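You operate a simulated robot arm through the tools that you are given. There is no shell and no other tool. Be economical: measure what you need, move in short steps, check, and stop when the job is done.

Carry out the task below with a simulated robot arm. There is one attempt and no reset: what you move stays moved.

Task
Take the blue dryer can and put it on the top of the grey table. Switch the switch of the teal charger on. Take the carton of fuses and leave it on top of the beige case. Fetch the blue battery and set it on the top of the tool stand. Do these in any order. Set down upright: blue battery.
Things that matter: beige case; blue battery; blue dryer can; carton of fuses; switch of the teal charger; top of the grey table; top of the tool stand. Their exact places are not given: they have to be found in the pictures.

Only the result counts: the job must be done as asked and must still hold three seconds after the hand-in. Knocking over, shifting, dropping, spilling or breaking anything else fails it.

Robot
A 6-joint arm with a two-finger parallel gripper on a trunk, on a base that drives. Base frame: it is fixed to the floor where the robot stands at the start and does not move with it; the origin is under the middle of the robot, x ahead of it, y to its left, z up; the surface under the hand at the start is at about z = 760. Readings come in mm, degrees, newtons and seconds.
Its first joint turns from -166.0 to 166.0 degrees. Places, roughly: beige case (24x22x8 cm) [600, 1100, 800]; blue battery [-2000, 500, 500]; blue dryer can [500, 0, 750]; carton of fuses [500, 750, 750]; switch of the teal charger [800, 800, 800]; top of the grey table [700, 2200, 700]; top of the tool stand [-2100, 500, 900]. Payload 3.91 kg.
Tool frame: the origin (TCP) lies between the finger pads and is the grasp point; the fingertips stand 30 mm ahead of it; z points along the fingers, y is the line along which they close. Largest opening 110 mm; finger width 20, thickness 10; the body of the gripper, 48 by 112 mm, starts 55 mm behind the TCP.
Orientation is that of the tool frame in the base frame, as [roll, pitch, yaw] about the fixed x, y, z axes, in that order (R = Rz(yaw) Ry(pitch) Rx(roll)). With the fingers straight down and closing along the base's y, the tool's x points along the base's -x, its y along +y and its z along -z.

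Tools
- The arm moves only by the tool apply_moves. Its argument "rows" is a list of rows, each an object of numbers (a shift or turn left out is 0, a gripper value left out holds the last): "tx", "ty", "tz": the shift along the base's x, y, z in cm; "wx", "wy", "wz": the turn, a rotation vector about the base's x, y, z in degrees. In form: [{"tx": .., "ty": .., "tz": .., "wx": .., "wy": .., "wz": ..}, ...]. A call has 1 to 8 rows; each row is the pose to reach, as a shift and turn from the pose commanded when the call began. "grip" is the opening, from 0 (shut) to 1 (fully open), set as the call begins (left out, the last holds). A row lasts 0.2 s, in which the tool goes at most 50 mm and 8.6 degrees; a call with a longer step from one row to the next is refused whole, and so is a gripper value outside its range. A pose out of reach is approached as far as the arm can. The call stops where the force on the tool passes 40 N (or 10 N more than at its start, if that is more) or the arm is blocked; 0.2 s more then pass. Each finger travels about 153 mm/s and halts on what it meets, pressing with about 37 N; the grip force reading is that of the motor and also rises with nothing between the fingers. The clock runs only during rows and for 0.2 s after the last one: add rows that repeat a pose to give the fingers time. It gives the time, the measured TCP pose, the force on the tool (base axes), the opening and the grip force at its end, in the units of the frame above (readings bear some noise), with the torque about the TCP (base axes, N m) and any sound that the robot's microphone picked up.
- Cameras (640 x 400 px; columns grow to the right, rows downward): "scene" is now at [195.3, 280.8, 1352.8]; the picture's right is [0.58, -0.81, 0.00], its down [-0.59, -0.42, -0.69] and it looks along [0.56, 0.40, -0.72] (base axes); focal length 252 px, centre (320, 200). "wrist" rides on the gripper at [72, 17, -103] in the tool frame; the picture's right is [-0.23, 0.97, 0.00], its down [-0.76, -0.18, -0.62] and it looks along [-0.61, -0.14, 0.78] (tool axes); focal length 222 px, centre (320, 200).
- capture(camera): a new picture of that camera. No time passes.
- roll_base(legs): drives the robot by 1 to 6 legs, each [ahead, turn to the left] in mm and degrees, along the robot's own axes; the way and the turn of a leg run together, so that a leg with both is an arc; at most 1500 mm and 180 degrees a leg. The arm and the cameras ride along, it lands a little off, and it stops where it bumps. It gives what a move gives.
- turn_head(pan, tilt): turns the head with the scene camera to pan (to the left, within 120 degrees either way) and tilt (down, from -29 to 69), counted from straight ahead of the robot. It gives what a move gives.
- locate(camera, pixels): for up to 12 pixels [column, row] of the newest picture of that camera ("zoom" is the newest enlarged one), the place [x, y, z] in the base frame of the surface seen there, good to about 2 mm. No time passes.
- enlarge(camera, box): a new picture of the part [left, top, right, bottom] of that camera's present view, enlarged. No time passes.
- close_job(): hands the job in; it is judged then, once.

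Work in short steps. Measure before you move; look again where a grasp or a placing could have gone wrong, and mend it. You have 110 turns and 78 pictures in all, those below and enlarged ones among them. Open the gripper and draw the arm clear of the work before you hand the job in, unless the task says otherwise; then end with one line.

The tools are called after "Call:" by a JSON object that holds its "method" and its "body". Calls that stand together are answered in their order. apply_moves: Moves the arm, as the interface text tells. Its arguments: {"type":"object","properties":{"rows":{"type":"array"},"grip":{"type":"number"}},"required":["rows"]} The other tools are called the same way: roll_base (legs) drives the base; turn_head (pan, tilt) turns the head that bears the scene camera; capture (camera) takes a picture; locate (camera, pixels) gives the place of the surface under pixels of a picture; enlarge (camera, box) takes an enlarged picture of a part of a camera's view; close_job () hands the job in.

At the start:

```text
t: 0.0
eef_pos: [488.0, 264.3, 1102.5]
tool_rot: [-180.0, 0.0, 180.0]
force: [-0.8, -0.1, -0.5]
torque: [0.02, 0.01, 0.01]
grip_width: 110.0
gripper_force: 0.0
robot x, y, heading: [0.7, -1.6, -0.0]
head pan, tilt: [35.4, 46.3]
```

scene: 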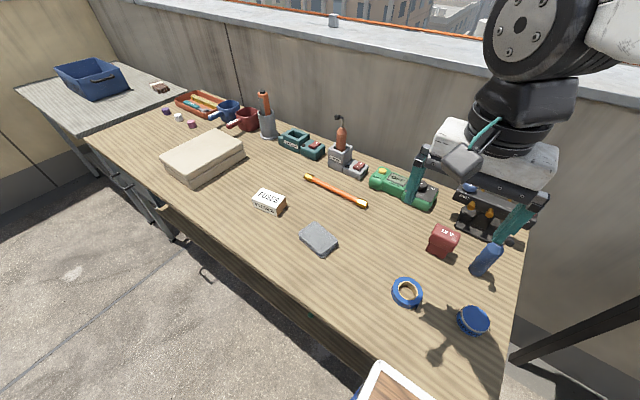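
wrist: 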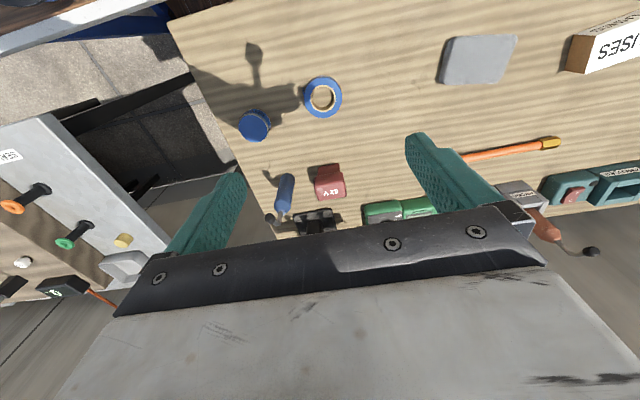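

The scene shows a blue round item at (473,320) and a blue cylinder at (487,260); I enlarge to tell them apart and locate the main items.

Call:
{"method": "enlarge", "body": {"camera": "scene", "box": [360, 160, 560, 360]}}

Call:
{"method": "enlarge", "body": {"camera": "scene", "box": [140, 80, 380, 260]}}

Call:
{"method": "locate", "body": {"camera": "scene", "pixels": [[473, 320], [487, 260], [492, 246], [268, 195], [285, 205], [254, 202], [275, 213], [200, 150], [163, 160], [240, 152], [205, 133], [313, 148]]}}

```text
2.00 times, centred on (460, 260) of scene
```

zoom: 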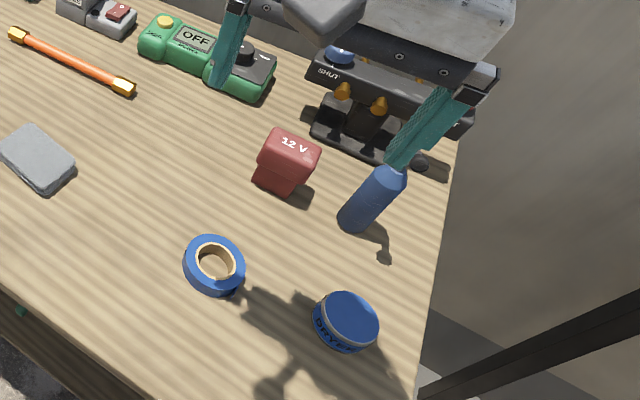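

```text
2.22 times, centred on (260, 170) of scene
```

zoom: 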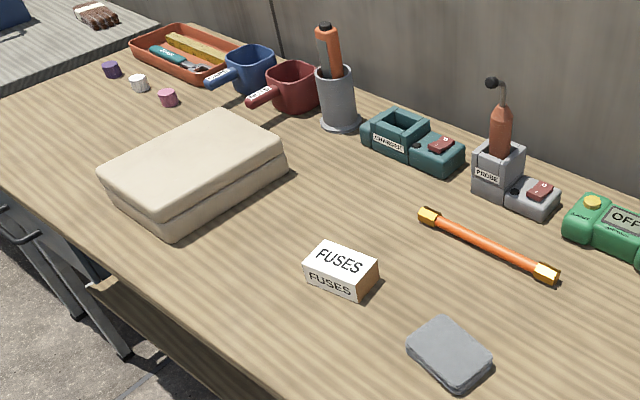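

```text
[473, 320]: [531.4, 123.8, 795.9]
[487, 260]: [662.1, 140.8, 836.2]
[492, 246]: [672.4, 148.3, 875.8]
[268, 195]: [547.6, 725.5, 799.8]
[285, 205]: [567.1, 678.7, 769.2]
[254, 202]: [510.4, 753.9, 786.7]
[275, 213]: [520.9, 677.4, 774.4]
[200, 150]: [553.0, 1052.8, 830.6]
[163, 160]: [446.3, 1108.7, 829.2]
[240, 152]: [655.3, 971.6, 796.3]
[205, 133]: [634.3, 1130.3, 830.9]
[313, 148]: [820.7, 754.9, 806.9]
```

The dryer can is the lid-like can at (473,320). I measure its rim and look closely at the teal charger's switch near (314,145).

Call:
{"method": "enlarge", "body": {"camera": "scene", "box": [270, 120, 334, 160]}}

Call:
{"method": "locate", "body": {"camera": "scene", "pixels": [[459, 313], [488, 318], [480, 308], [466, 326], [474, 316], [472, 333], [455, 330], [495, 330]]}}

Call:
{"method": "locate", "body": {"camera": "zoom", "pixels": [[440, 240], [420, 240], [460, 250], [450, 220], [430, 260], [300, 200], [520, 250]]}}

```text
10.00 times, centred on (302, 140) of scene
```

zoom: 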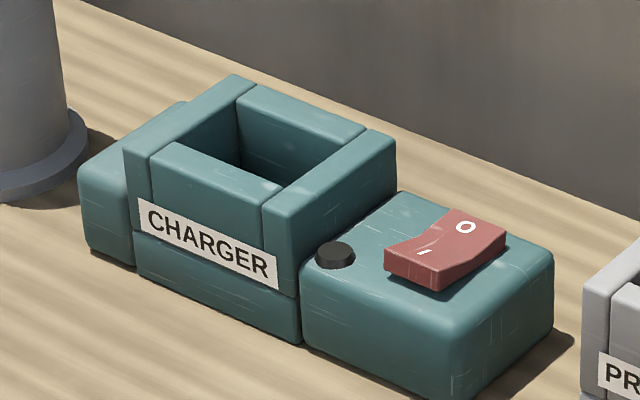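

```text
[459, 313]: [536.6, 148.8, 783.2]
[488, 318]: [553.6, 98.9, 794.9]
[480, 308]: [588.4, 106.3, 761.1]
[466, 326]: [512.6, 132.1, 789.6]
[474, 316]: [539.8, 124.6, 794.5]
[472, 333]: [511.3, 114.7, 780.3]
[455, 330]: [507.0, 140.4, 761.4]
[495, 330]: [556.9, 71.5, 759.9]
```

```text
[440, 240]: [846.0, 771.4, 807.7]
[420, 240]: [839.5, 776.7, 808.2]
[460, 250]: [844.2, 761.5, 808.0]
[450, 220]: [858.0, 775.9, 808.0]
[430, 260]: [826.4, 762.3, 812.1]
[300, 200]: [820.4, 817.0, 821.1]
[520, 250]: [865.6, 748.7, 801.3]
```

The switch's "I" (on) end is the raised near end, around (828,764,812). First the dryer can (~Ø60 mm, top z 795, centre ≈(536,122)): I back off 70 mm for reach.

Call:
{"method": "roll_base", "body": {"legs": [[-70, 0]]}}

Call:
{"method": "locate", "body": {"camera": "scene", "pixels": [[393, 290], [408, 278], [424, 296], [408, 308], [407, 291], [459, 237], [479, 272]]}}

```text
t: 1.0
eef_pos: [417.3, 263.5, 1102.4]
tool_rot: [179.9, 0.0, 179.9]
force: [0.6, -0.1, 0.2]
torque: [0.02, 0.0, -0.02]
grip_width: 110.1
gripper_force: 0.1
robot x, y, heading: [-69.6, 2.9, 0.1]
head pan, tilt: [35.4, 46.3]
```

```text
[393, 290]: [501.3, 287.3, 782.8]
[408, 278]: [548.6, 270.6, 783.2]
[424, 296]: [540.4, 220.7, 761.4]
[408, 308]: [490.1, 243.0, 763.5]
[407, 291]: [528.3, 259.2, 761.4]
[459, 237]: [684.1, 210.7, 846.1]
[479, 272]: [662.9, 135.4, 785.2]
```

Tape edge is at y≈222, so there's room with full opening. I move above the can at about z 900.

Call:
{"method": "apply_moves", "body": {"rows": [{"tx": 3, "ty": -3.5}, {"tx": 6, "ty": -7}, {"tx": 9, "ty": -10.5}, {"tx": 11.9, "ty": -14.1, "tz": -3}, {"tx": 11.9, "ty": -14.1, "tz": -8}, {"tx": 11.9, "ty": -14.1, "tz": -13}, {"tx": 11.9, "ty": -14.1, "tz": -18}, {"tx": 11.9, "ty": -14.1, "tz": -20}], "grip": 1}}

Call:
{"method": "capture", "body": {"camera": "wrist"}}

Call:
{"method": "capture", "body": {"camera": "scene"}}

```text
refused: row 4 steps farther than a row can; nothing moved
```

```text
72 pictures are left
```

wrist: 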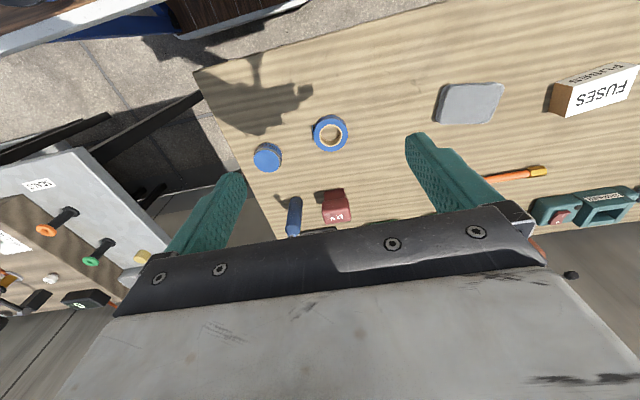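

```text
71 pictures are left
```

scene: 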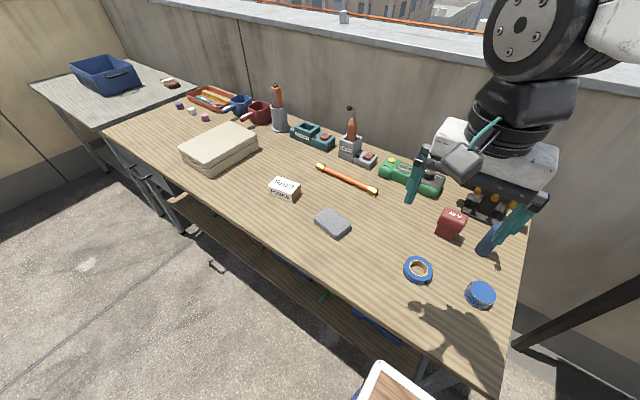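

Row 4 was slightly too long; I re-send with smaller steps.

Call:
{"method": "apply_moves", "body": {"rows": [{"tx": 3, "ty": -3.5}, {"tx": 6, "ty": -7}, {"tx": 9, "ty": -10.5}, {"tx": 11.9, "ty": -14.1}, {"tx": 11.9, "ty": -14.1, "tz": -5}, {"tx": 11.9, "ty": -14.1, "tz": -10}, {"tx": 11.9, "ty": -14.1, "tz": -15}, {"tx": 11.9, "ty": -14.1, "tz": -20}], "grip": 1}}

Call:
{"method": "capture", "body": {"camera": "wrist"}}

```text
t: 2.8
eef_pos: [535.1, 123.6, 903.6]
tool_rot: [-180.0, -0.1, -180.0]
force: [0.4, -0.8, -0.3]
torque: [0.02, -0.01, 0.05]
grip_width: 110.1
gripper_force: 0.0
robot x, y, heading: [-67.3, 0.1, -0.1]
head pan, tilt: [35.4, 46.3]
```

```text
70 pictures are left
```

wrist: 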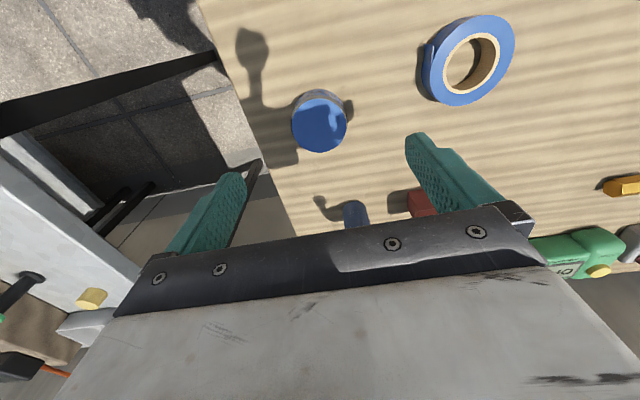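

Call:
{"method": "locate", "body": {"camera": "wrist", "pixels": [[320, 125], [296, 125], [344, 125], [320, 103], [320, 148], [319, 95]]}}

```text
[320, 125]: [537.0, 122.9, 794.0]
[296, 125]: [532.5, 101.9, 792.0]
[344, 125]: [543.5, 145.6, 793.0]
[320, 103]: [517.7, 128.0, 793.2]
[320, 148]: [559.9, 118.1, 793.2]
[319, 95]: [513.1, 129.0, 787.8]
```

The can's top centre measures ≈(538,123,793), so I descend to TCP z≈796 and close.

Call:
{"method": "apply_moves", "body": {"rows": [{"tx": 0.3, "tz": -4}, {"tx": 0.3, "tz": -7.5}, {"tx": 0.3, "tz": -10.8}]}}

Call:
{"method": "apply_moves", "body": {"rows": [{}, {}, {}], "grip": 0}}

Call:
{"method": "apply_moves", "body": {"rows": [{"tz": 3}, {"tz": 7}, {"tz": 12}, {"tz": 17}, {"tz": 22}, {"tz": 27}]}}

Call:
{"method": "capture", "body": {"camera": "wrist"}}

```text
t: 3.6
eef_pos: [538.0, 123.9, 793.4]
tool_rot: [-179.9, 0.0, 180.0]
force: [0.1, -1.1, 0.5]
torque: [0.01, -0.05, 0.0]
grip_width: 110.1
gripper_force: 0.0
robot x, y, heading: [-71.8, 2.6, -0.1]
head pan, tilt: [35.4, 46.3]
```

```text
t: 4.4
eef_pos: [539.1, 123.3, 794.0]
tool_rot: [-180.0, 0.1, -180.0]
force: [0.2, 1.1, -0.1]
torque: [0.0, -0.03, -0.01]
grip_width: 54.1
gripper_force: 36.5
robot x, y, heading: [-71.7, -0.5, 0.2]
head pan, tilt: [35.4, 46.3]
```

```text
t: 5.8
eef_pos: [539.7, 123.3, 1065.1]
tool_rot: [-180.0, -0.1, -179.9]
force: [-0.6, 0.1, -1.6]
torque: [0.02, 0.03, 0.01]
grip_width: 54.0
gripper_force: 37.0
robot x, y, heading: [-67.4, -1.4, -0.0]
head pan, tilt: [35.4, 46.3]
```

```text
69 pictures are left
```

wrist: 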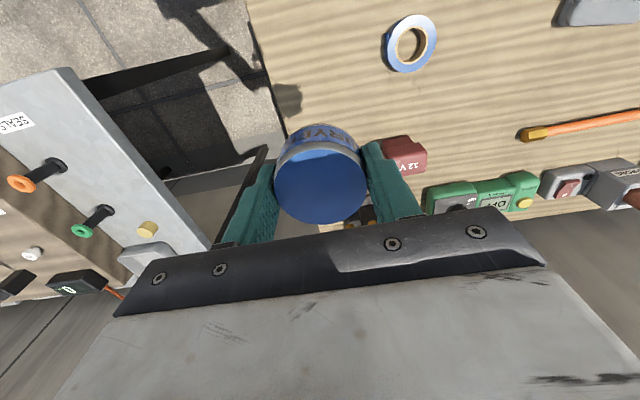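

The can is held. Now I measure the grey table's extent and free space from the scene view.

Call:
{"method": "turn_head", "body": {"pan": 70, "tilt": 25}}

Call:
{"method": "capture", "body": {"camera": "scene"}}

```text
t: 6.8
eef_pos: [538.8, 122.8, 1064.0]
tool_rot: [180.0, 0.1, -179.9]
force: [-0.1, 0.4, -0.8]
torque: [0.01, 0.0, 0.0]
grip_width: 54.3
gripper_force: 36.6
robot x, y, heading: [-68.3, 1.0, -0.0]
head pan, tilt: [70.0, 25.0]
```

```text
68 pictures are left
```

scene: 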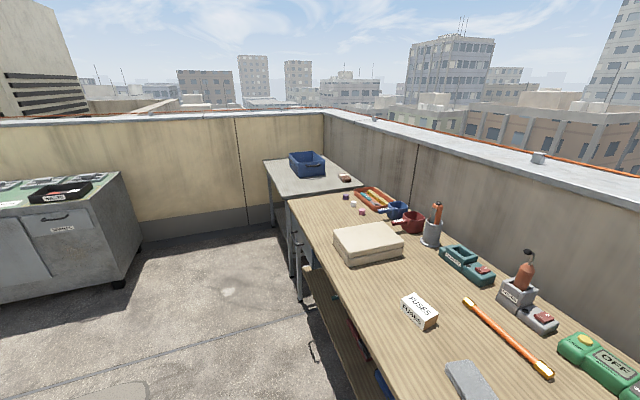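

Call:
{"method": "enlarge", "body": {"camera": "scene", "box": [240, 130, 400, 230]}}

Call:
{"method": "locate", "body": {"camera": "scene", "pixels": [[278, 192], [268, 163], [287, 193], [310, 182], [345, 178], [290, 170], [325, 188], [290, 250], [345, 262], [140, 240], [300, 300]]}}

```text
4.00 times, centred on (320, 180) of scene
```

zoom: 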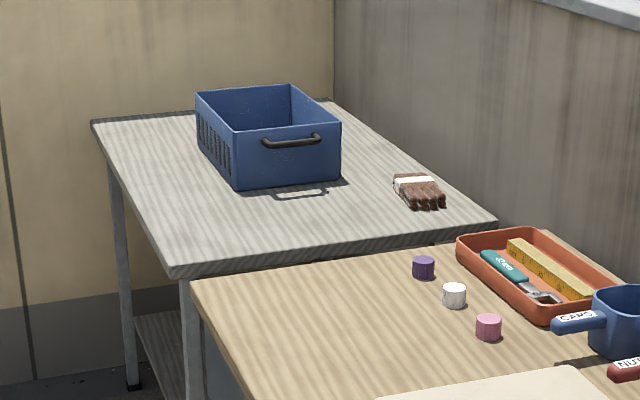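

```text
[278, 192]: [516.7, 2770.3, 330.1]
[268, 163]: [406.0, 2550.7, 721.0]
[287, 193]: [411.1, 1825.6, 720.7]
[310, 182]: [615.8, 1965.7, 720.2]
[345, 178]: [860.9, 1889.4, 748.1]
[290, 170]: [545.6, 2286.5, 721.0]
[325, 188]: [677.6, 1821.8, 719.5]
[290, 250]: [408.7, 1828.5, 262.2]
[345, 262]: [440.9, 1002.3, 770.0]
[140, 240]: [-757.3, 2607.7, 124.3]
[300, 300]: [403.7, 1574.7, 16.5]
```

Grey table spans x≈400–900, y≈1790–2560, z≈720, with free space near (520,2000). I turn left, drive ~1950 mm, and turn back to face it.

Call:
{"method": "roll_base", "body": {"legs": [[0, 90], [1000, 0], [950, 0], [0, -90]]}}

Call:
{"method": "turn_head", "body": {"pan": 15, "tilt": 45}}

Call:
{"method": "capture", "body": {"camera": "scene"}}

```text
t: 24.4
eef_pos: [492.6, 2065.9, 1065.0]
tool_rot: [-180.0, 0.0, 179.0]
force: [1.0, 0.0, -0.1]
torque: [-0.01, -0.01, -0.01]
grip_width: 54.1
gripper_force: 37.2
robot x, y, heading: [-120.3, 1953.0, -1.0]
head pan, tilt: [70.0, 25.0]
```

```text
t: 25.6
eef_pos: [492.2, 2066.4, 1065.0]
tool_rot: [-180.0, 0.0, 179.0]
force: [-0.4, -0.3, -0.5]
torque: [-0.02, 0.0, -0.03]
grip_width: 54.1
gripper_force: 36.8
robot x, y, heading: [-118.6, 1952.3, -1.1]
head pan, tilt: [15.0, 45.0]
```

```text
66 pictures are left
```

scene: 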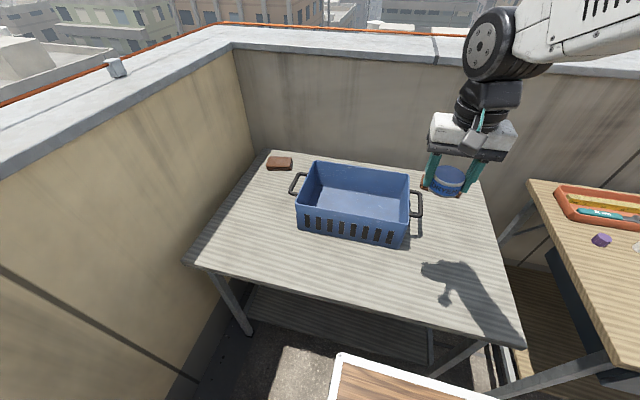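

I check the free spot around pixel (440,300) and the bin's near corners.

Call:
{"method": "locate", "body": {"camera": "scene", "pixels": [[440, 300], [460, 260], [405, 250], [420, 215], [500, 330], [400, 320], [430, 190], [480, 220]]}}

```text
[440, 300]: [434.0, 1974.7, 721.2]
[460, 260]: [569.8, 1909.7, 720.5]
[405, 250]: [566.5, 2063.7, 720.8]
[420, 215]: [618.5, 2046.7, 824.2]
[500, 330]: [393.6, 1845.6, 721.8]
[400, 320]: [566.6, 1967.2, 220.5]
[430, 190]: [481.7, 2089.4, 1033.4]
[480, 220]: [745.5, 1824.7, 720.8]
```

I'll set it at about (510,1930), clear of the bin: shift sideways first, then descend to just above the contact height (TCP ≈755).

Call:
{"method": "apply_moves", "body": {"rows": [{"tx": 0.6, "ty": -4.5}, {"tx": 1.2, "ty": -9}, {"tx": 1.8, "ty": -13.6}, {"tx": 1.8, "ty": -13.6, "tz": -5}, {"tx": 1.8, "ty": -13.6, "tz": -10}, {"tx": 1.8, "ty": -13.6, "tz": -15}, {"tx": 1.8, "ty": -13.6, "tz": -20}, {"tx": 1.8, "ty": -13.6, "tz": -25}]}}

Call:
{"method": "apply_moves", "body": {"rows": [{"tz": -2}, {"tz": -4}, {"tz": -5}, {"tz": -5.6}, {"tz": -5.9}]}}

```text
t: 27.4
eef_pos: [509.7, 1931.0, 813.4]
tool_rot: [180.0, 0.1, 179.0]
force: [0.1, 0.5, -1.5]
torque: [-0.01, -0.04, -0.01]
grip_width: 54.2
gripper_force: 37.0
robot x, y, heading: [-114.8, 1955.2, -0.9]
head pan, tilt: [15.0, 45.0]
```

```text
t: 28.6
eef_pos: [510.9, 1930.6, 755.3]
tool_rot: [179.9, -0.1, 179.0]
force: [-0.3, 0.8, -1.5]
torque: [0.0, 0.0, 0.01]
grip_width: 54.1
gripper_force: 37.3
robot x, y, heading: [-114.6, 1956.7, -0.9]
head pan, tilt: [15.0, 45.0]
```

No contact force yet, so I lower by millimetres until the can touches.

Call:
{"method": "apply_moves", "body": {"rows": [{"tz": -0.1}, {"tz": -0.2}, {"tz": -0.3}]}}

```text
t: 29.4
eef_pos: [512.0, 1930.4, 752.7]
tool_rot: [179.9, 0.1, 179.0]
force: [-0.1, 2.3, 19.9]
torque: [0.07, 0.16, 0.0]
grip_width: 53.8
gripper_force: 37.1
robot x, y, heading: [-119.8, 1954.6, -1.1]
head pan, tilt: [15.0, 45.0]
```

Contact at 20 N: the can is on the table. I open the fingers and rise.

Call:
{"method": "apply_moves", "body": {"rows": [{}, {"tz": 0.1}, {"tz": 0.1}], "grip": 0.9}}

Call:
{"method": "apply_moves", "body": {"rows": [{"tz": 4}, {"tz": 9}, {"tz": 14}, {"tz": 19}, {"tz": 24}, {"tz": 29}, {"tz": 34}]}}

Call:
{"method": "capture", "body": {"camera": "scene"}}

```text
t: 30.2
eef_pos: [509.3, 1931.1, 753.5]
tool_rot: [179.9, 0.0, 178.9]
force: [-0.1, 0.2, -0.8]
torque: [0.0, -0.04, 0.0]
grip_width: 99.0
gripper_force: 0.0
robot x, y, heading: [-117.1, 1955.4, -1.0]
head pan, tilt: [15.0, 45.0]
```

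```text
t: 31.8
eef_pos: [510.3, 1930.1, 1090.9]
tool_rot: [179.9, -0.1, 179.1]
force: [-0.3, 0.1, -0.4]
torque: [0.01, 0.03, -0.01]
grip_width: 99.0
gripper_force: 0.0
robot x, y, heading: [-117.6, 1953.7, -1.0]
head pan, tilt: [15.0, 45.0]
```

```text
65 pictures are left
```

scene: 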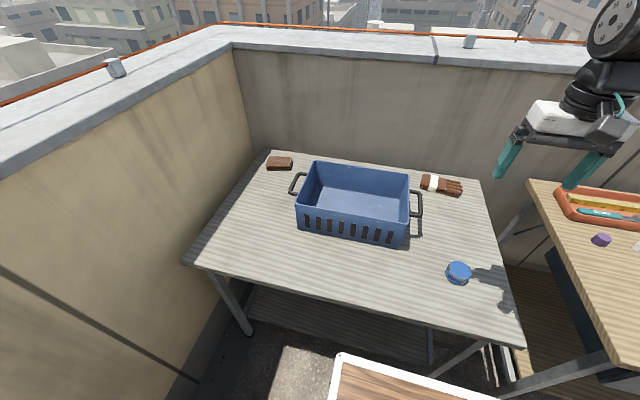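

Can is standing on the grey table. Next I drive back to y≈900 for fuses, case and charger.

Call:
{"method": "roll_base", "body": {"legs": [[0, -89], [1050, 0], [0, 90], [70, 0]]}}

Call:
{"method": "turn_head", "body": {"pan": 0, "tilt": 42}}

Call:
{"method": "capture", "body": {"camera": "scene"}}

```text
t: 45.6
eef_pos: [600.7, 870.6, 1091.2]
tool_rot: [-180.0, 0.0, -178.6]
force: [-0.4, -0.4, 0.3]
torque: [0.03, 0.0, -0.01]
grip_width: 98.6
gripper_force: 0.1
robot x, y, heading: [-27.2, 870.5, 1.7]
head pan, tilt: [15.0, 45.0]
```

```text
t: 46.3
eef_pos: [599.9, 870.8, 1090.8]
tool_rot: [180.0, 0.0, -178.6]
force: [0.1, 0.1, -0.2]
torque: [0.04, 0.03, 0.02]
grip_width: 98.7
gripper_force: 0.0
robot x, y, heading: [-30.9, 866.1, 1.3]
head pan, tilt: [0.0, 42.0]
```

```text
64 pictures are left
```

scene: 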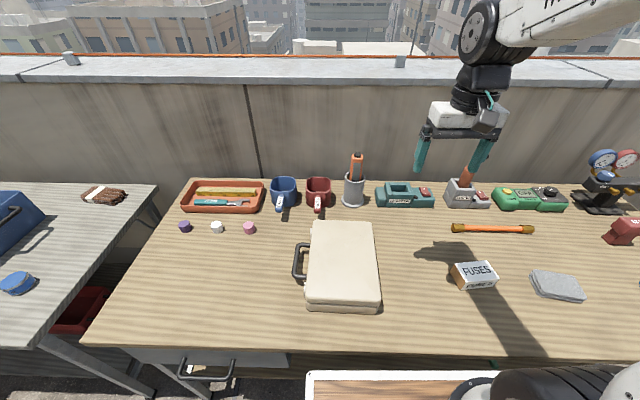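

I measure the fuse carton (475,275) and the case top.

Call:
{"method": "enlarge", "body": {"camera": "scene", "box": [395, 170, 523, 300]}}

Call:
{"method": "locate", "body": {"camera": "scene", "pixels": [[455, 265], [465, 277], [496, 273], [487, 263], [463, 289], [495, 284], [313, 222], [371, 224], [378, 286], [308, 284], [340, 255]]}}

```text
3.08 times, centred on (459, 235) of scene
```

zoom: 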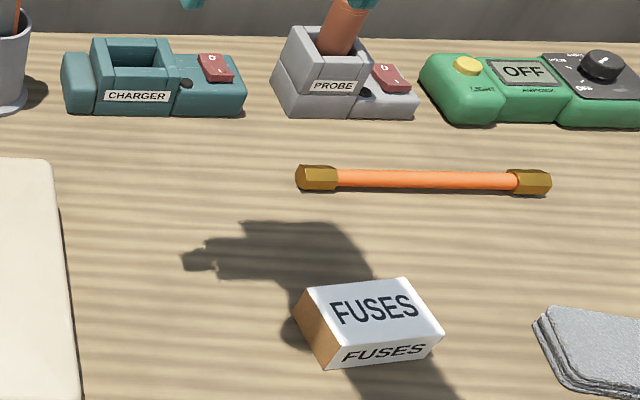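

```text
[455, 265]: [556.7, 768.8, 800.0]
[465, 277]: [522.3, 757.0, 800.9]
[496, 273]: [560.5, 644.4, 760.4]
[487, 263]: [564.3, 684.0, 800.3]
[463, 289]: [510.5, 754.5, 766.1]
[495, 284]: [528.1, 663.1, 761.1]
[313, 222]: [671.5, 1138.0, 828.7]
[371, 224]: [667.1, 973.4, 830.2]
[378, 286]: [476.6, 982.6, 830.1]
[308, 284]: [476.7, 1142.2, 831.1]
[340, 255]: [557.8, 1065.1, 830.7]
```

Call:
{"method": "locate", "body": {"camera": "zoom", "pixels": [[303, 294], [328, 341], [438, 331], [402, 283], [368, 310], [330, 364], [215, 60], [225, 75], [205, 66], [222, 66]]}}

Call:
{"method": "capture", "body": {"camera": "wrist"}}

```text
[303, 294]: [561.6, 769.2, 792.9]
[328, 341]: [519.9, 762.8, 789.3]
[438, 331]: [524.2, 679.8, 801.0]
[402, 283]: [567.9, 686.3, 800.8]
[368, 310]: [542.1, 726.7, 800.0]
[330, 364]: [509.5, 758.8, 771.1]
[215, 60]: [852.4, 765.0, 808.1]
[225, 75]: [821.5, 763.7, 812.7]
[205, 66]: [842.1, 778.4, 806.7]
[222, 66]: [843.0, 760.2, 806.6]
```

```text
62 pictures are left
```

wrist: 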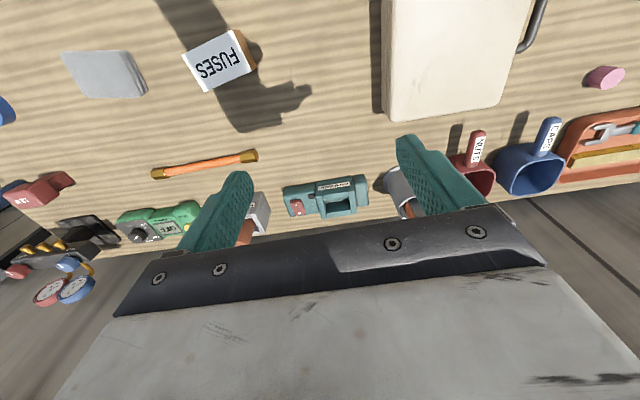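

Carton: centre ≈(543,724), 86×47 mm, z top 800, turned ≈5°. I'll grip along its length; first hover above with full opening and +4° turn.

Call:
{"method": "apply_moves", "body": {"rows": [{"tx": -1.5, "ty": -4, "wz": 4}, {"tx": -3, "ty": -8, "wz": 4}, {"tx": -4.5, "ty": -12, "wz": 4}, {"tx": -5.7, "ty": -14.7, "wz": 4}, {"tx": -5.7, "ty": -14.7, "tz": -5, "wz": 4}, {"tx": -5.7, "ty": -14.7, "tz": -10, "wz": 4}, {"tx": -5.7, "ty": -14.7, "tz": -15, "wz": 4}, {"tx": -5.7, "ty": -14.7, "tz": -17, "wz": 4}], "grip": 1}}

Call:
{"method": "capture", "body": {"camera": "wrist"}}

```text
t: 48.1
eef_pos: [543.0, 720.7, 919.8]
tool_rot: [-180.0, -0.1, -174.7]
force: [0.1, -0.8, -0.7]
torque: [0.02, -0.05, -0.03]
grip_width: 109.9
gripper_force: 0.1
robot x, y, heading: [-30.1, 864.5, 1.1]
head pan, tilt: [0.0, 42.0]
```

```text
61 pictures are left
```

wrist: 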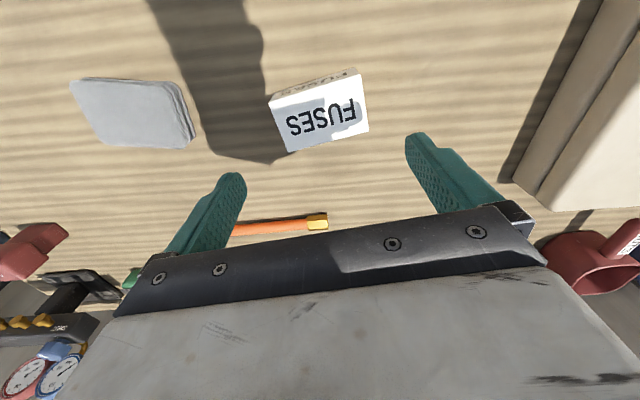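

Call:
{"method": "locate", "body": {"camera": "wrist", "pixels": [[273, 101], [361, 78], [366, 127], [289, 150], [320, 115], [300, 93], [330, 85]]}}

```text
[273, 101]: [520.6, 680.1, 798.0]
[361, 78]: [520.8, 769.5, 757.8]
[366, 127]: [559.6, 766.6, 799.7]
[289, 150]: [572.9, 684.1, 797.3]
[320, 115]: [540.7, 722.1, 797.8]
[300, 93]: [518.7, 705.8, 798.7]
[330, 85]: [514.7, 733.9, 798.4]
```

Centre ≈(541,724), axis ≈97°. I trim, descend to TCP z≈793, close and lift.

Call:
{"method": "apply_moves", "body": {"rows": [{"tx": -0.2, "ty": 0.35, "wz": 1.5}, {"tx": -0.2, "ty": 0.35, "tz": -4.5, "wz": 1.5}, {"tx": -0.2, "ty": 0.35, "tz": -9, "wz": 1.5}, {"tx": -0.2, "ty": 0.35, "tz": -12.4, "wz": 1.5}]}}

Call:
{"method": "apply_moves", "body": {"rows": [{}, {}, {}], "grip": 0}}

Call:
{"method": "apply_moves", "body": {"rows": [{"tz": 3}, {"tz": 7}, {"tz": 12}, {"tz": 17}]}}

Call:
{"method": "capture", "body": {"camera": "wrist"}}

```text
t: 49.1
eef_pos: [540.3, 727.0, 798.1]
tool_rot: [180.0, -0.1, -173.0]
force: [0.1, 0.3, 0.2]
torque: [-0.02, 0.0, 0.0]
grip_width: 110.1
gripper_force: 0.0
robot x, y, heading: [-27.7, 870.1, 1.3]
head pan, tilt: [0.0, 42.0]
```

```text
t: 49.9
eef_pos: [541.8, 725.7, 797.9]
tool_rot: [180.0, 0.0, -173.1]
force: [0.1, 0.4, 1.0]
torque: [0.03, -0.03, 0.0]
grip_width: 89.4
gripper_force: 37.1
robot x, y, heading: [-26.1, 869.6, 1.5]
head pan, tilt: [0.0, 42.0]
```

```text
t: 50.9
eef_pos: [540.0, 728.1, 968.6]
tool_rot: [-179.9, 0.0, -173.2]
force: [-0.2, -0.1, -1.0]
torque: [0.02, 0.03, 0.01]
grip_width: 89.4
gripper_force: 37.0
robot x, y, heading: [-29.2, 871.4, 1.2]
head pan, tilt: [0.0, 42.0]
```

```text
60 pictures are left
```

wrist: 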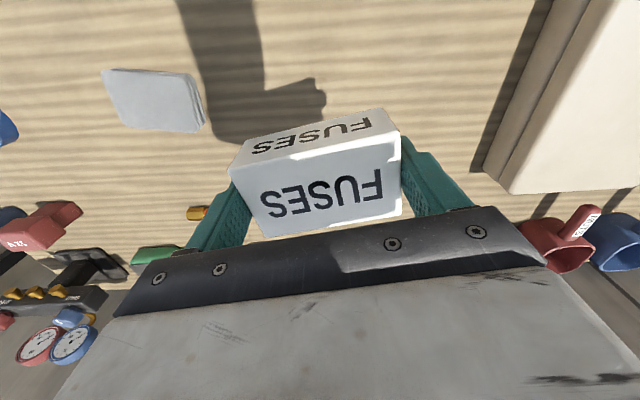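

Carton held. I carry it over the case centre (572,1060) at the present height (968).

Call:
{"method": "apply_moves", "body": {"rows": [{"tx": 0.5, "ty": 4.8}, {"tx": 1, "ty": 9.6}, {"tx": 1.5, "ty": 14.4}, {"tx": 2, "ty": 19.2}, {"tx": 2.5, "ty": 24}, {"tx": 3, "ty": 28.8}, {"tx": 3.2, "ty": 33.2}, {"tx": 3.2, "ty": 33.2, "tz": -4.5}]}}

Call:
{"method": "apply_moves", "body": {"rows": [{"tz": -3}, {"tz": -4.5}, {"tz": -5}]}}

```text
t: 52.7
eef_pos: [571.4, 1058.9, 922.8]
tool_rot: [180.0, 0.1, -173.1]
force: [-0.4, 1.1, -0.5]
torque: [0.0, 0.0, -0.01]
grip_width: 89.2
gripper_force: 37.3
robot x, y, heading: [-25.7, 871.1, 1.3]
head pan, tilt: [0.0, 42.0]
```

```text
t: 53.5
eef_pos: [571.7, 1056.9, 872.6]
tool_rot: [-180.0, 0.1, -173.1]
force: [-0.9, 0.0, -0.6]
torque: [0.01, -0.02, 0.02]
grip_width: 89.4
gripper_force: 37.0
robot x, y, heading: [-29.9, 867.6, 1.4]
head pan, tilt: [0.0, 42.0]
```

Lowering in 1 mm steps until contact.

Call:
{"method": "apply_moves", "body": {"rows": [{"tz": -0.1}, {"tz": -0.2}, {"tz": -0.3}, {"tz": -0.4}]}}

```text
t: 54.5
eef_pos: [573.4, 1059.4, 868.6]
tool_rot: [-180.0, 0.0, -173.2]
force: [-0.1, -0.5, -0.5]
torque: [-0.04, 0.0, 0.03]
grip_width: 89.3
gripper_force: 36.9
robot x, y, heading: [-28.1, 871.2, 1.3]
head pan, tilt: [0.0, 42.0]
```

Call:
{"method": "apply_moves", "body": {"rows": [{"tz": -0.1}, {"tz": -0.2}]}}

```text
t: 55.1
eef_pos: [573.1, 1058.2, 867.2]
tool_rot: [179.9, 0.0, -173.1]
force: [-3.2, 1.0, 10.2]
torque: [-0.4, -0.03, -0.13]
grip_width: 89.3
gripper_force: 36.3
robot x, y, heading: [-29.1, 868.3, 1.4]
head pan, tilt: [0.0, 42.0]
```

Contact (10 N). I open and rise.

Call:
{"method": "apply_moves", "body": {"rows": [{}, {}, {}], "grip": 1}}

Call:
{"method": "apply_moves", "body": {"rows": [{"tz": 3}, {"tz": 8}, {"tz": 13}, {"tz": 18}]}}

Call:
{"method": "capture", "body": {"camera": "scene"}}

```text
t: 55.9
eef_pos: [573.3, 1057.9, 866.1]
tool_rot: [180.0, -0.1, -173.1]
force: [-0.1, 0.6, 0.6]
torque: [0.01, -0.03, 0.01]
grip_width: 109.9
gripper_force: 0.0
robot x, y, heading: [-26.0, 871.4, 1.1]
head pan, tilt: [0.0, 42.0]
```

```text
t: 56.9
eef_pos: [574.3, 1057.5, 1045.8]
tool_rot: [180.0, 0.1, -173.1]
force: [1.1, -0.2, -0.9]
torque: [-0.01, 0.05, -0.03]
grip_width: 110.1
gripper_force: 0.0
robot x, y, heading: [-26.5, 866.3, 1.5]
head pan, tilt: [0.0, 42.0]
```

```text
59 pictures are left
```

scene: 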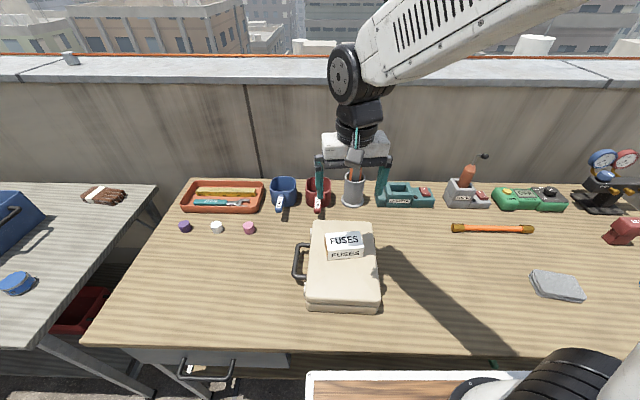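

Carton sits on the case. Now the switch at about (425,190): enlarge for exact "I"-end position.

Call:
{"method": "enlarge", "body": {"camera": "scene", "box": [374, 170, 446, 215]}}

```text
8.89 times, centred on (410, 192) of scene
```

zoom: 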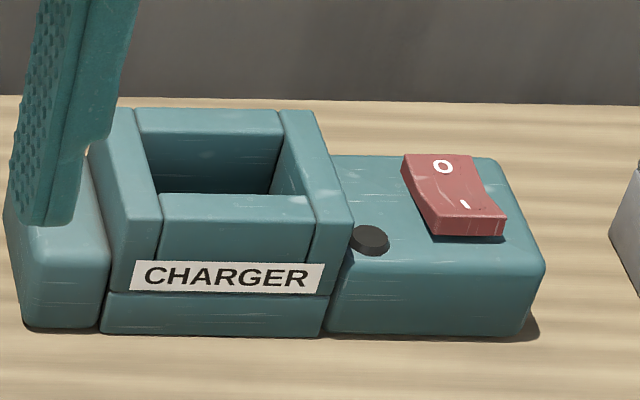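

Call:
{"method": "locate", "body": {"camera": "zoom", "pixels": [[465, 204], [432, 216], [500, 212], [442, 166], [468, 218], [410, 160], [470, 160], [455, 185], [370, 233], [520, 200], [470, 232]]}}

```text
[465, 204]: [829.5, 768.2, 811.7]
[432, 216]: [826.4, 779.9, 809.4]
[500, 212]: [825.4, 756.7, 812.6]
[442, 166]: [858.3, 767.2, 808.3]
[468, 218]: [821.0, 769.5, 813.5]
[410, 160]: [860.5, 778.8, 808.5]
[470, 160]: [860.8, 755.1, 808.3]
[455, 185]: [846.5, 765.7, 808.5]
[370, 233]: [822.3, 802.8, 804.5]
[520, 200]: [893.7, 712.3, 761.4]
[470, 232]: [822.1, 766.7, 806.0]
```

Rocker spans x 821–865, y 755–780; "I" end at ≈(826,767,812). I close the fingers and travel above it at height.

Call:
{"method": "apply_moves", "body": {"rows": [{"tx": 3.1, "ty": -3.6, "wz": -2}, {"tx": 6.2, "ty": -7.2, "wz": -4}, {"tx": 9.3, "ty": -10.8, "wz": -6}, {"tx": 12.4, "ty": -14.4, "wz": -6.9}, {"tx": 15.5, "ty": -18, "wz": -6.9}, {"tx": 18.6, "ty": -21.6, "wz": -6.9}, {"tx": 21.7, "ty": -25.2, "wz": -6.9}, {"tx": 25.1, "ty": -28.9, "wz": -6.9}], "grip": 0}}

Call:
{"method": "apply_moves", "body": {"rows": [{"tz": -5}, {"tz": -10}, {"tz": -15}, {"tz": -18}]}}

Call:
{"method": "enlarge", "body": {"camera": "scene", "box": [374, 160, 446, 215]}}

Call:
{"method": "capture", "body": {"camera": "wrist"}}

```text
refused: row 8 steps farther than a row can; nothing moved
```

```text
t: 57.9
eef_pos: [574.0, 1059.3, 866.0]
tool_rot: [-180.0, 0.0, -173.1]
force: [-1.0, 0.3, 0.3]
torque: [0.0, -0.03, -0.01]
grip_width: 109.8
gripper_force: 0.0
robot x, y, heading: [-28.5, 869.9, 1.2]
head pan, tilt: [0.0, 42.0]
```

```text
7.27 times, centred on (410, 188) of scene
```

zoom: 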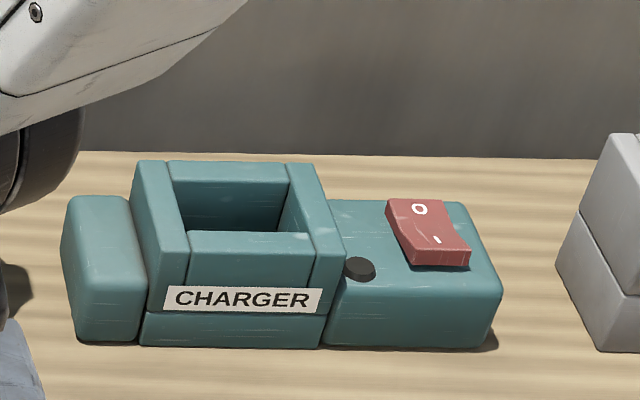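

```text
56 pictures are left
```

wrist: 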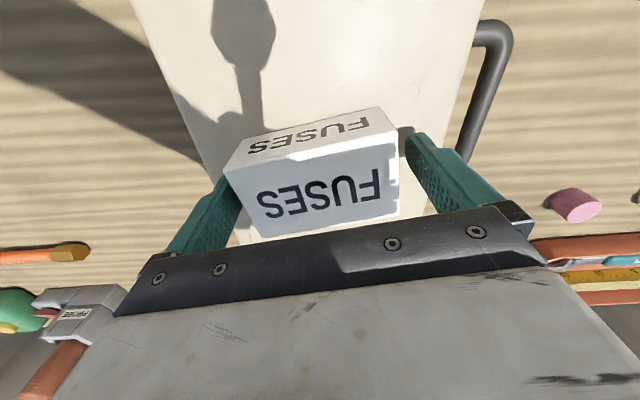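

The travel call was refused but the descent ran, luckily straight back around the carton without contact (force ~0, carton in place). I rise back first, and won't chain dependent moves again.

Call:
{"method": "apply_moves", "body": {"rows": [{"tz": 3}, {"tz": 8}, {"tz": 13}, {"tz": 18}]}}

```text
t: 58.9
eef_pos: [574.0, 1059.3, 1050.8]
tool_rot: [-179.9, -0.1, -173.1]
force: [0.1, -0.3, 0.3]
torque: [-0.05, 0.04, -0.01]
grip_width: 110.1
gripper_force: 0.1
robot x, y, heading: [-27.4, 865.9, 1.2]
head pan, tilt: [0.0, 42.0]
```

Back at 1050; now travel toward the switch with safe step sizes.

Call:
{"method": "apply_moves", "body": {"rows": [{"tx": 3.1, "ty": -3.6, "wz": -2}, {"tx": 6.2, "ty": -7.2, "wz": -4}, {"tx": 9.3, "ty": -10.8, "wz": -6}, {"tx": 12.4, "ty": -14.4, "wz": -6.9}, {"tx": 15.5, "ty": -18, "wz": -6.9}, {"tx": 18.6, "ty": -21.6, "wz": -6.9}, {"tx": 21.7, "ty": -25.2, "wz": -6.9}, {"tx": 24.8, "ty": -28.9, "wz": -6.9}], "grip": 0}}

```text
t: 60.7
eef_pos: [821.6, 770.2, 1047.8]
tool_rot: [-179.9, 0.0, 179.9]
force: [-0.2, 0.6, 1.0]
torque: [-0.04, -0.01, -0.02]
grip_width: 0.0
gripper_force: 36.5
robot x, y, heading: [-26.1, 866.3, 1.5]
head pan, tilt: [0.0, 42.0]
```

Call:
{"method": "apply_moves", "body": {"rows": [{"tx": 0.3, "ty": -0.2, "tz": -5}, {"tx": 0.3, "ty": -0.2, "tz": -10}, {"tx": 0.3, "ty": -0.2, "tz": -15}, {"tx": 0.3, "ty": -0.2, "tz": -18.5}]}}

Call:
{"method": "enlarge", "body": {"camera": "scene", "box": [374, 160, 446, 215]}}

Call:
{"method": "capture", "body": {"camera": "wrist"}}

```text
refused: row 1 steps farther than a row can; nothing moved
```

```text
7.27 times, centred on (410, 188) of scene
```

zoom: 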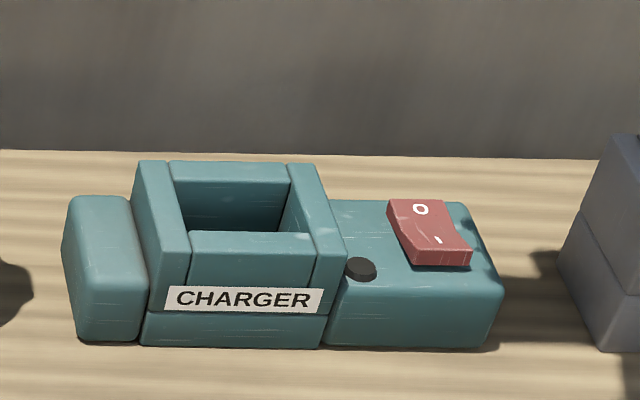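

```text
54 pictures are left
```

wrist: 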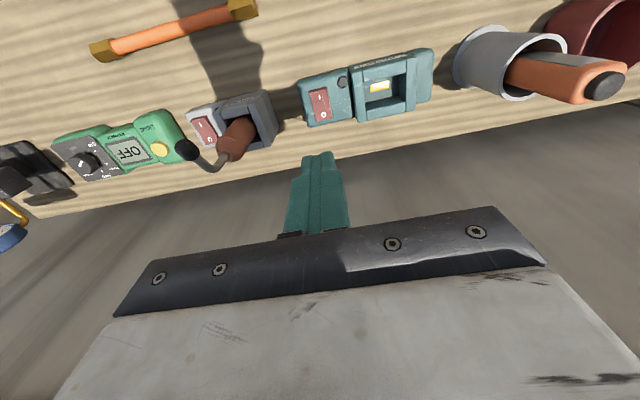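

Step too long by a hair; retry with 4.5 cm steps.

Call:
{"method": "apply_moves", "body": {"rows": [{"tx": 0.3, "ty": -0.2, "tz": -4.5}, {"tx": 0.3, "ty": -0.2, "tz": -9}, {"tx": 0.3, "ty": -0.2, "tz": -13.5}, {"tx": 0.3, "ty": -0.2, "tz": -18.5}]}}

Call:
{"method": "enlarge", "body": {"camera": "scene", "box": [374, 160, 446, 215]}}

Call:
{"method": "enlarge", "body": {"camera": "wrist", "box": [240, 80, 400, 240]}}

```text
t: 61.7
eef_pos: [824.9, 767.2, 863.6]
tool_rot: [179.9, 0.0, -180.0]
force: [-0.4, 0.8, 0.3]
torque: [-0.02, -0.02, 0.0]
grip_width: 0.1
gripper_force: 37.3
robot x, y, heading: [-27.5, 872.5, 1.3]
head pan, tilt: [0.0, 42.0]
```

```text
7.27 times, centred on (410, 188) of scene
```

zoom: 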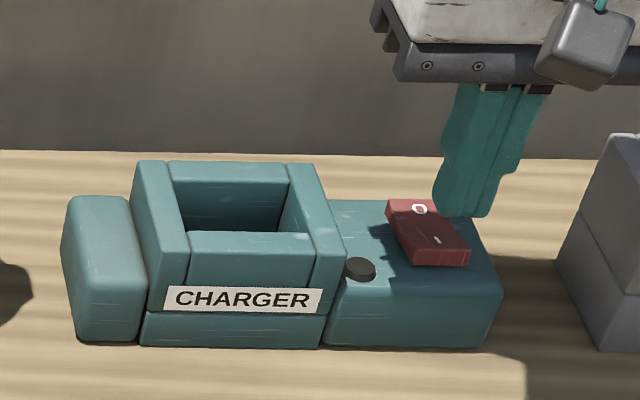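

```text
2.50 times, centred on (320, 160) of wrist
```

zoom: 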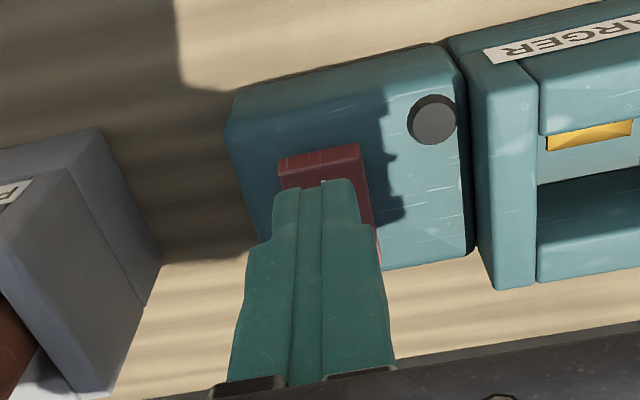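

Tip is ~20 mm above the I end and aligned. I press down gradually.

Call:
{"method": "apply_moves", "body": {"rows": [{"tz": -0.8}, {"tz": -1.6}, {"tz": -1.9}, {"tz": -2.1}, {"tz": -2.3}, {"tz": -2.5}, {"tz": -2.7}]}}

```text
t: 63.3
eef_pos: [825.3, 767.5, 839.9]
tool_rot: [180.0, 0.3, -179.9]
force: [-6.0, 0.0, 15.3]
torque: [-0.04, 0.05, 0.09]
grip_width: 0.0
gripper_force: 36.5
robot x, y, heading: [-29.4, 869.7, 1.2]
head pan, tilt: [0.0, 42.0]
stopped in row 7: the force on the tool passed its limit at 44 N (the readings are from after the stop); the commanded pose is now the measured one
```

Force stop at 44 N, tip z≈810. I lift and check the rocker.

Call:
{"method": "apply_moves", "body": {"rows": [{"tz": 2}, {"tz": 6}, {"tz": 10}, {"tz": 14}, {"tz": 18}]}}

Call:
{"method": "enlarge", "body": {"camera": "scene", "box": [374, 170, 446, 215]}}

Call:
{"method": "locate", "body": {"camera": "zoom", "pixels": [[465, 204], [432, 216], [500, 212], [442, 166], [468, 218], [410, 160], [470, 160], [455, 185]]}}

```text
t: 64.5
eef_pos: [827.0, 767.8, 1017.9]
tool_rot: [179.9, 0.1, 180.0]
force: [-0.6, 0.3, -0.8]
torque: [-0.02, 0.07, 0.0]
grip_width: 0.3
gripper_force: 37.1
robot x, y, heading: [-24.8, 868.0, 1.4]
head pan, tilt: [0.0, 42.0]
```

```text
8.89 times, centred on (410, 192) of scene
```

zoom: 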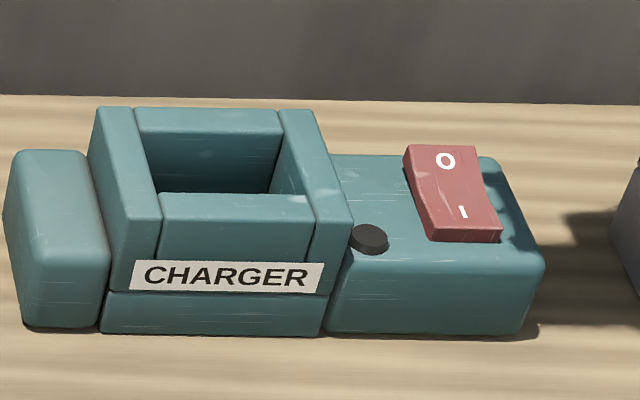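

```text
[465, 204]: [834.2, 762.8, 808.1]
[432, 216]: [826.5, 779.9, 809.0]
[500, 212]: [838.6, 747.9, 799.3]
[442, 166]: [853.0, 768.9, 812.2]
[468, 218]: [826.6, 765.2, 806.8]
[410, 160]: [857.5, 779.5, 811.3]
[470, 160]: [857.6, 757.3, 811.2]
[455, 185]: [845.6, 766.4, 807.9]
```

The rocker is now tipped to "I" (O end raised to 812, I end 807). I retract the arm before turning toward the battery.

Call:
{"method": "apply_moves", "body": {"rows": [{"tx": -3, "tz": 3}, {"tx": -6, "tz": 6}, {"tx": -9, "tz": 8, "ty": 1}, {"tx": -13, "tz": 8, "ty": 3}, {"tx": -17, "tz": 8, "ty": 5}, {"tx": -21, "tz": 8, "ty": 7}, {"tx": -25, "tz": 8, "ty": 9}, {"tx": -29, "tz": 8, "ty": 10}], "grip": 1}}

Call:
{"method": "roll_base", "body": {"legs": [[0, 160]]}}

Call:
{"method": "turn_head", "body": {"pan": 20, "tilt": 22}}

Call:
{"method": "capture", "body": {"camera": "scene"}}

```text
t: 66.3
eef_pos: [534.5, 870.7, 1096.8]
tool_rot: [179.9, 0.1, 180.0]
force: [-0.4, -0.1, 0.0]
torque: [-0.02, 0.03, 0.0]
grip_width: 109.9
gripper_force: 0.0
robot x, y, heading: [-30.2, 871.6, 1.1]
head pan, tilt: [0.0, 42.0]
```

```text
t: 69.2
eef_pos: [362.6, 1239.6, 1095.9]
tool_rot: [-179.9, 0.2, -136.8]
force: [-0.3, 0.0, -0.5]
torque: [0.0, 0.01, 0.02]
grip_width: 110.1
gripper_force: 0.1
robot x, y, heading: [-51.7, 858.8, 39.0]
head pan, tilt: [0.0, 42.0]
stopped in leg 1: the robot was blocked; the commanded pose is now the measured one
```

```text
t: 70.0
eef_pos: [363.9, 1240.3, 1096.0]
tool_rot: [-180.0, 0.2, -136.8]
force: [0.4, -0.1, -0.1]
torque: [-0.03, 0.0, -0.02]
grip_width: 109.9
gripper_force: 0.0
robot x, y, heading: [-49.5, 861.1, 39.0]
head pan, tilt: [20.0, 22.0]
```

```text
50 pictures are left
```

scene: 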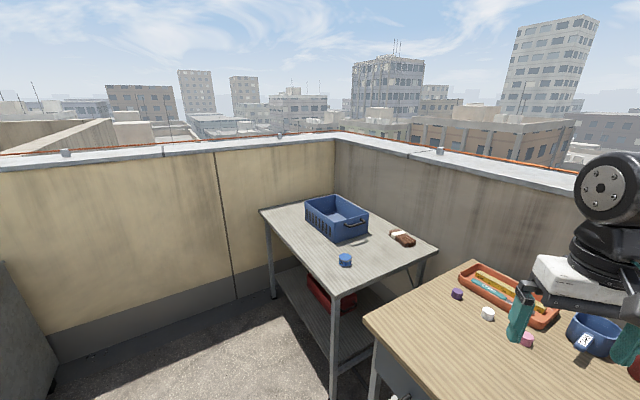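

The base was blocked while turning (too close to the bench). I back off along the heading before turning on, and look at the bench to check nothing moved.

Call:
{"method": "roll_base", "body": {"legs": [[-200, 0]]}}

Call:
{"method": "turn_head", "body": {"pan": -35, "tilt": 38}}

Call:
{"method": "capture", "body": {"camera": "scene"}}

```text
t: 71.6
eef_pos: [210.4, 1113.6, 1096.2]
tool_rot: [-180.0, 0.1, -136.9]
force: [-0.2, -0.7, 0.1]
torque: [0.0, 0.01, -0.03]
grip_width: 109.9
gripper_force: 0.1
robot x, y, heading: [-210.7, 731.8, 39.0]
head pan, tilt: [20.0, 22.0]
```

```text
t: 72.9
eef_pos: [208.1, 1113.5, 1095.4]
tool_rot: [-180.0, 0.2, -137.0]
force: [0.0, -0.4, 0.3]
torque: [0.0, 0.01, 0.03]
grip_width: 110.2
gripper_force: 0.1
robot x, y, heading: [-204.9, 734.5, 39.1]
head pan, tilt: [-35.0, 38.0]
```

```text
49 pictures are left
```

scene: 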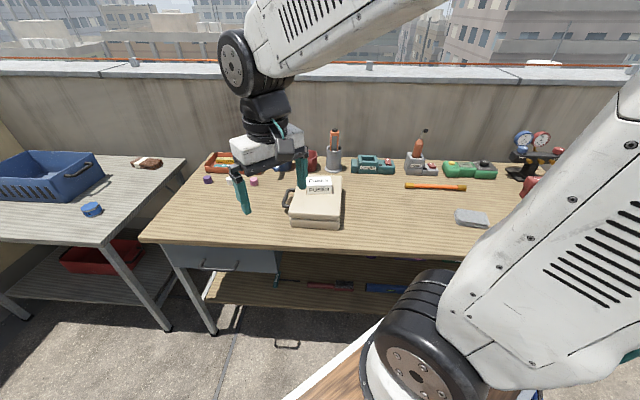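

Call:
{"method": "enlarge", "body": {"camera": "scene", "box": [280, 150, 440, 250]}}

Call:
{"method": "roll_base", "body": {"legs": [[0, 139]]}}

Call:
{"method": "turn_head", "body": {"pan": 5, "tilt": 25}}

Call:
{"method": "capture", "body": {"camera": "scene"}}

```text
4.00 times, centred on (360, 200) of scene
```

zoom: 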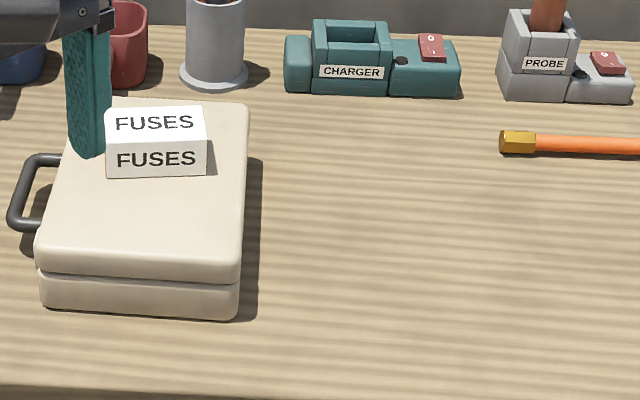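

```text
t: 79.1
eef_pos: [-767.9, 709.1, 1095.3]
tool_rot: [180.0, 0.2, 3.0]
force: [0.5, -0.6, -0.9]
torque: [-0.01, 0.03, -0.03]
grip_width: 109.9
gripper_force: 0.0
robot x, y, heading: [-206.4, 732.6, 179.0]
head pan, tilt: [-35.0, 38.0]
```

```text
t: 80.1
eef_pos: [-767.9, 707.8, 1097.1]
tool_rot: [-180.0, 0.2, 3.0]
force: [-0.9, 0.7, 0.0]
torque: [-0.03, 0.0, -0.04]
grip_width: 110.2
gripper_force: 0.0
robot x, y, heading: [-204.3, 731.6, 178.9]
head pan, tilt: [5.0, 25.0]
```

```text
47 pictures are left
```

scene: 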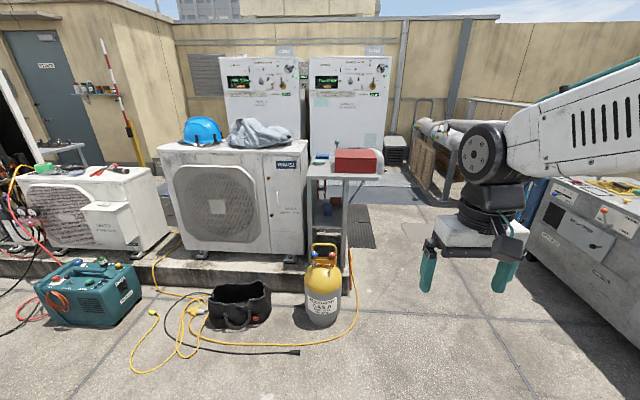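

The tool stand appears at (345,175) with a red box on it; I enlarge to find the blue battery.

Call:
{"method": "enlarge", "body": {"camera": "scene", "box": [290, 130, 402, 300]}}

Call:
{"method": "locate", "body": {"camera": "scene", "pixels": [[320, 165], [355, 160], [345, 182], [375, 180], [237, 310], [320, 290], [330, 210], [250, 155], [308, 180]]}}

```text
2.35 times, centred on (346, 215) of scene
```

zoom: 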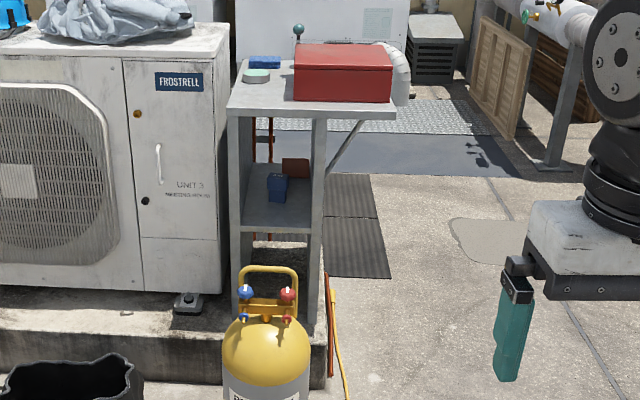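

```text
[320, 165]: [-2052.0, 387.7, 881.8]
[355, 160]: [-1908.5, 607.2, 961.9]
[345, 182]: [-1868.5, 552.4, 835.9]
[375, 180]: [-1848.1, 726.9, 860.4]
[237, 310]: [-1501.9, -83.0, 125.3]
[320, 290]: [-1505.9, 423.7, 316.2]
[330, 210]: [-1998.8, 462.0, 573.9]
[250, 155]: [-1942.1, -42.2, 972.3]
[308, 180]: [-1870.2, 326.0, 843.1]
```

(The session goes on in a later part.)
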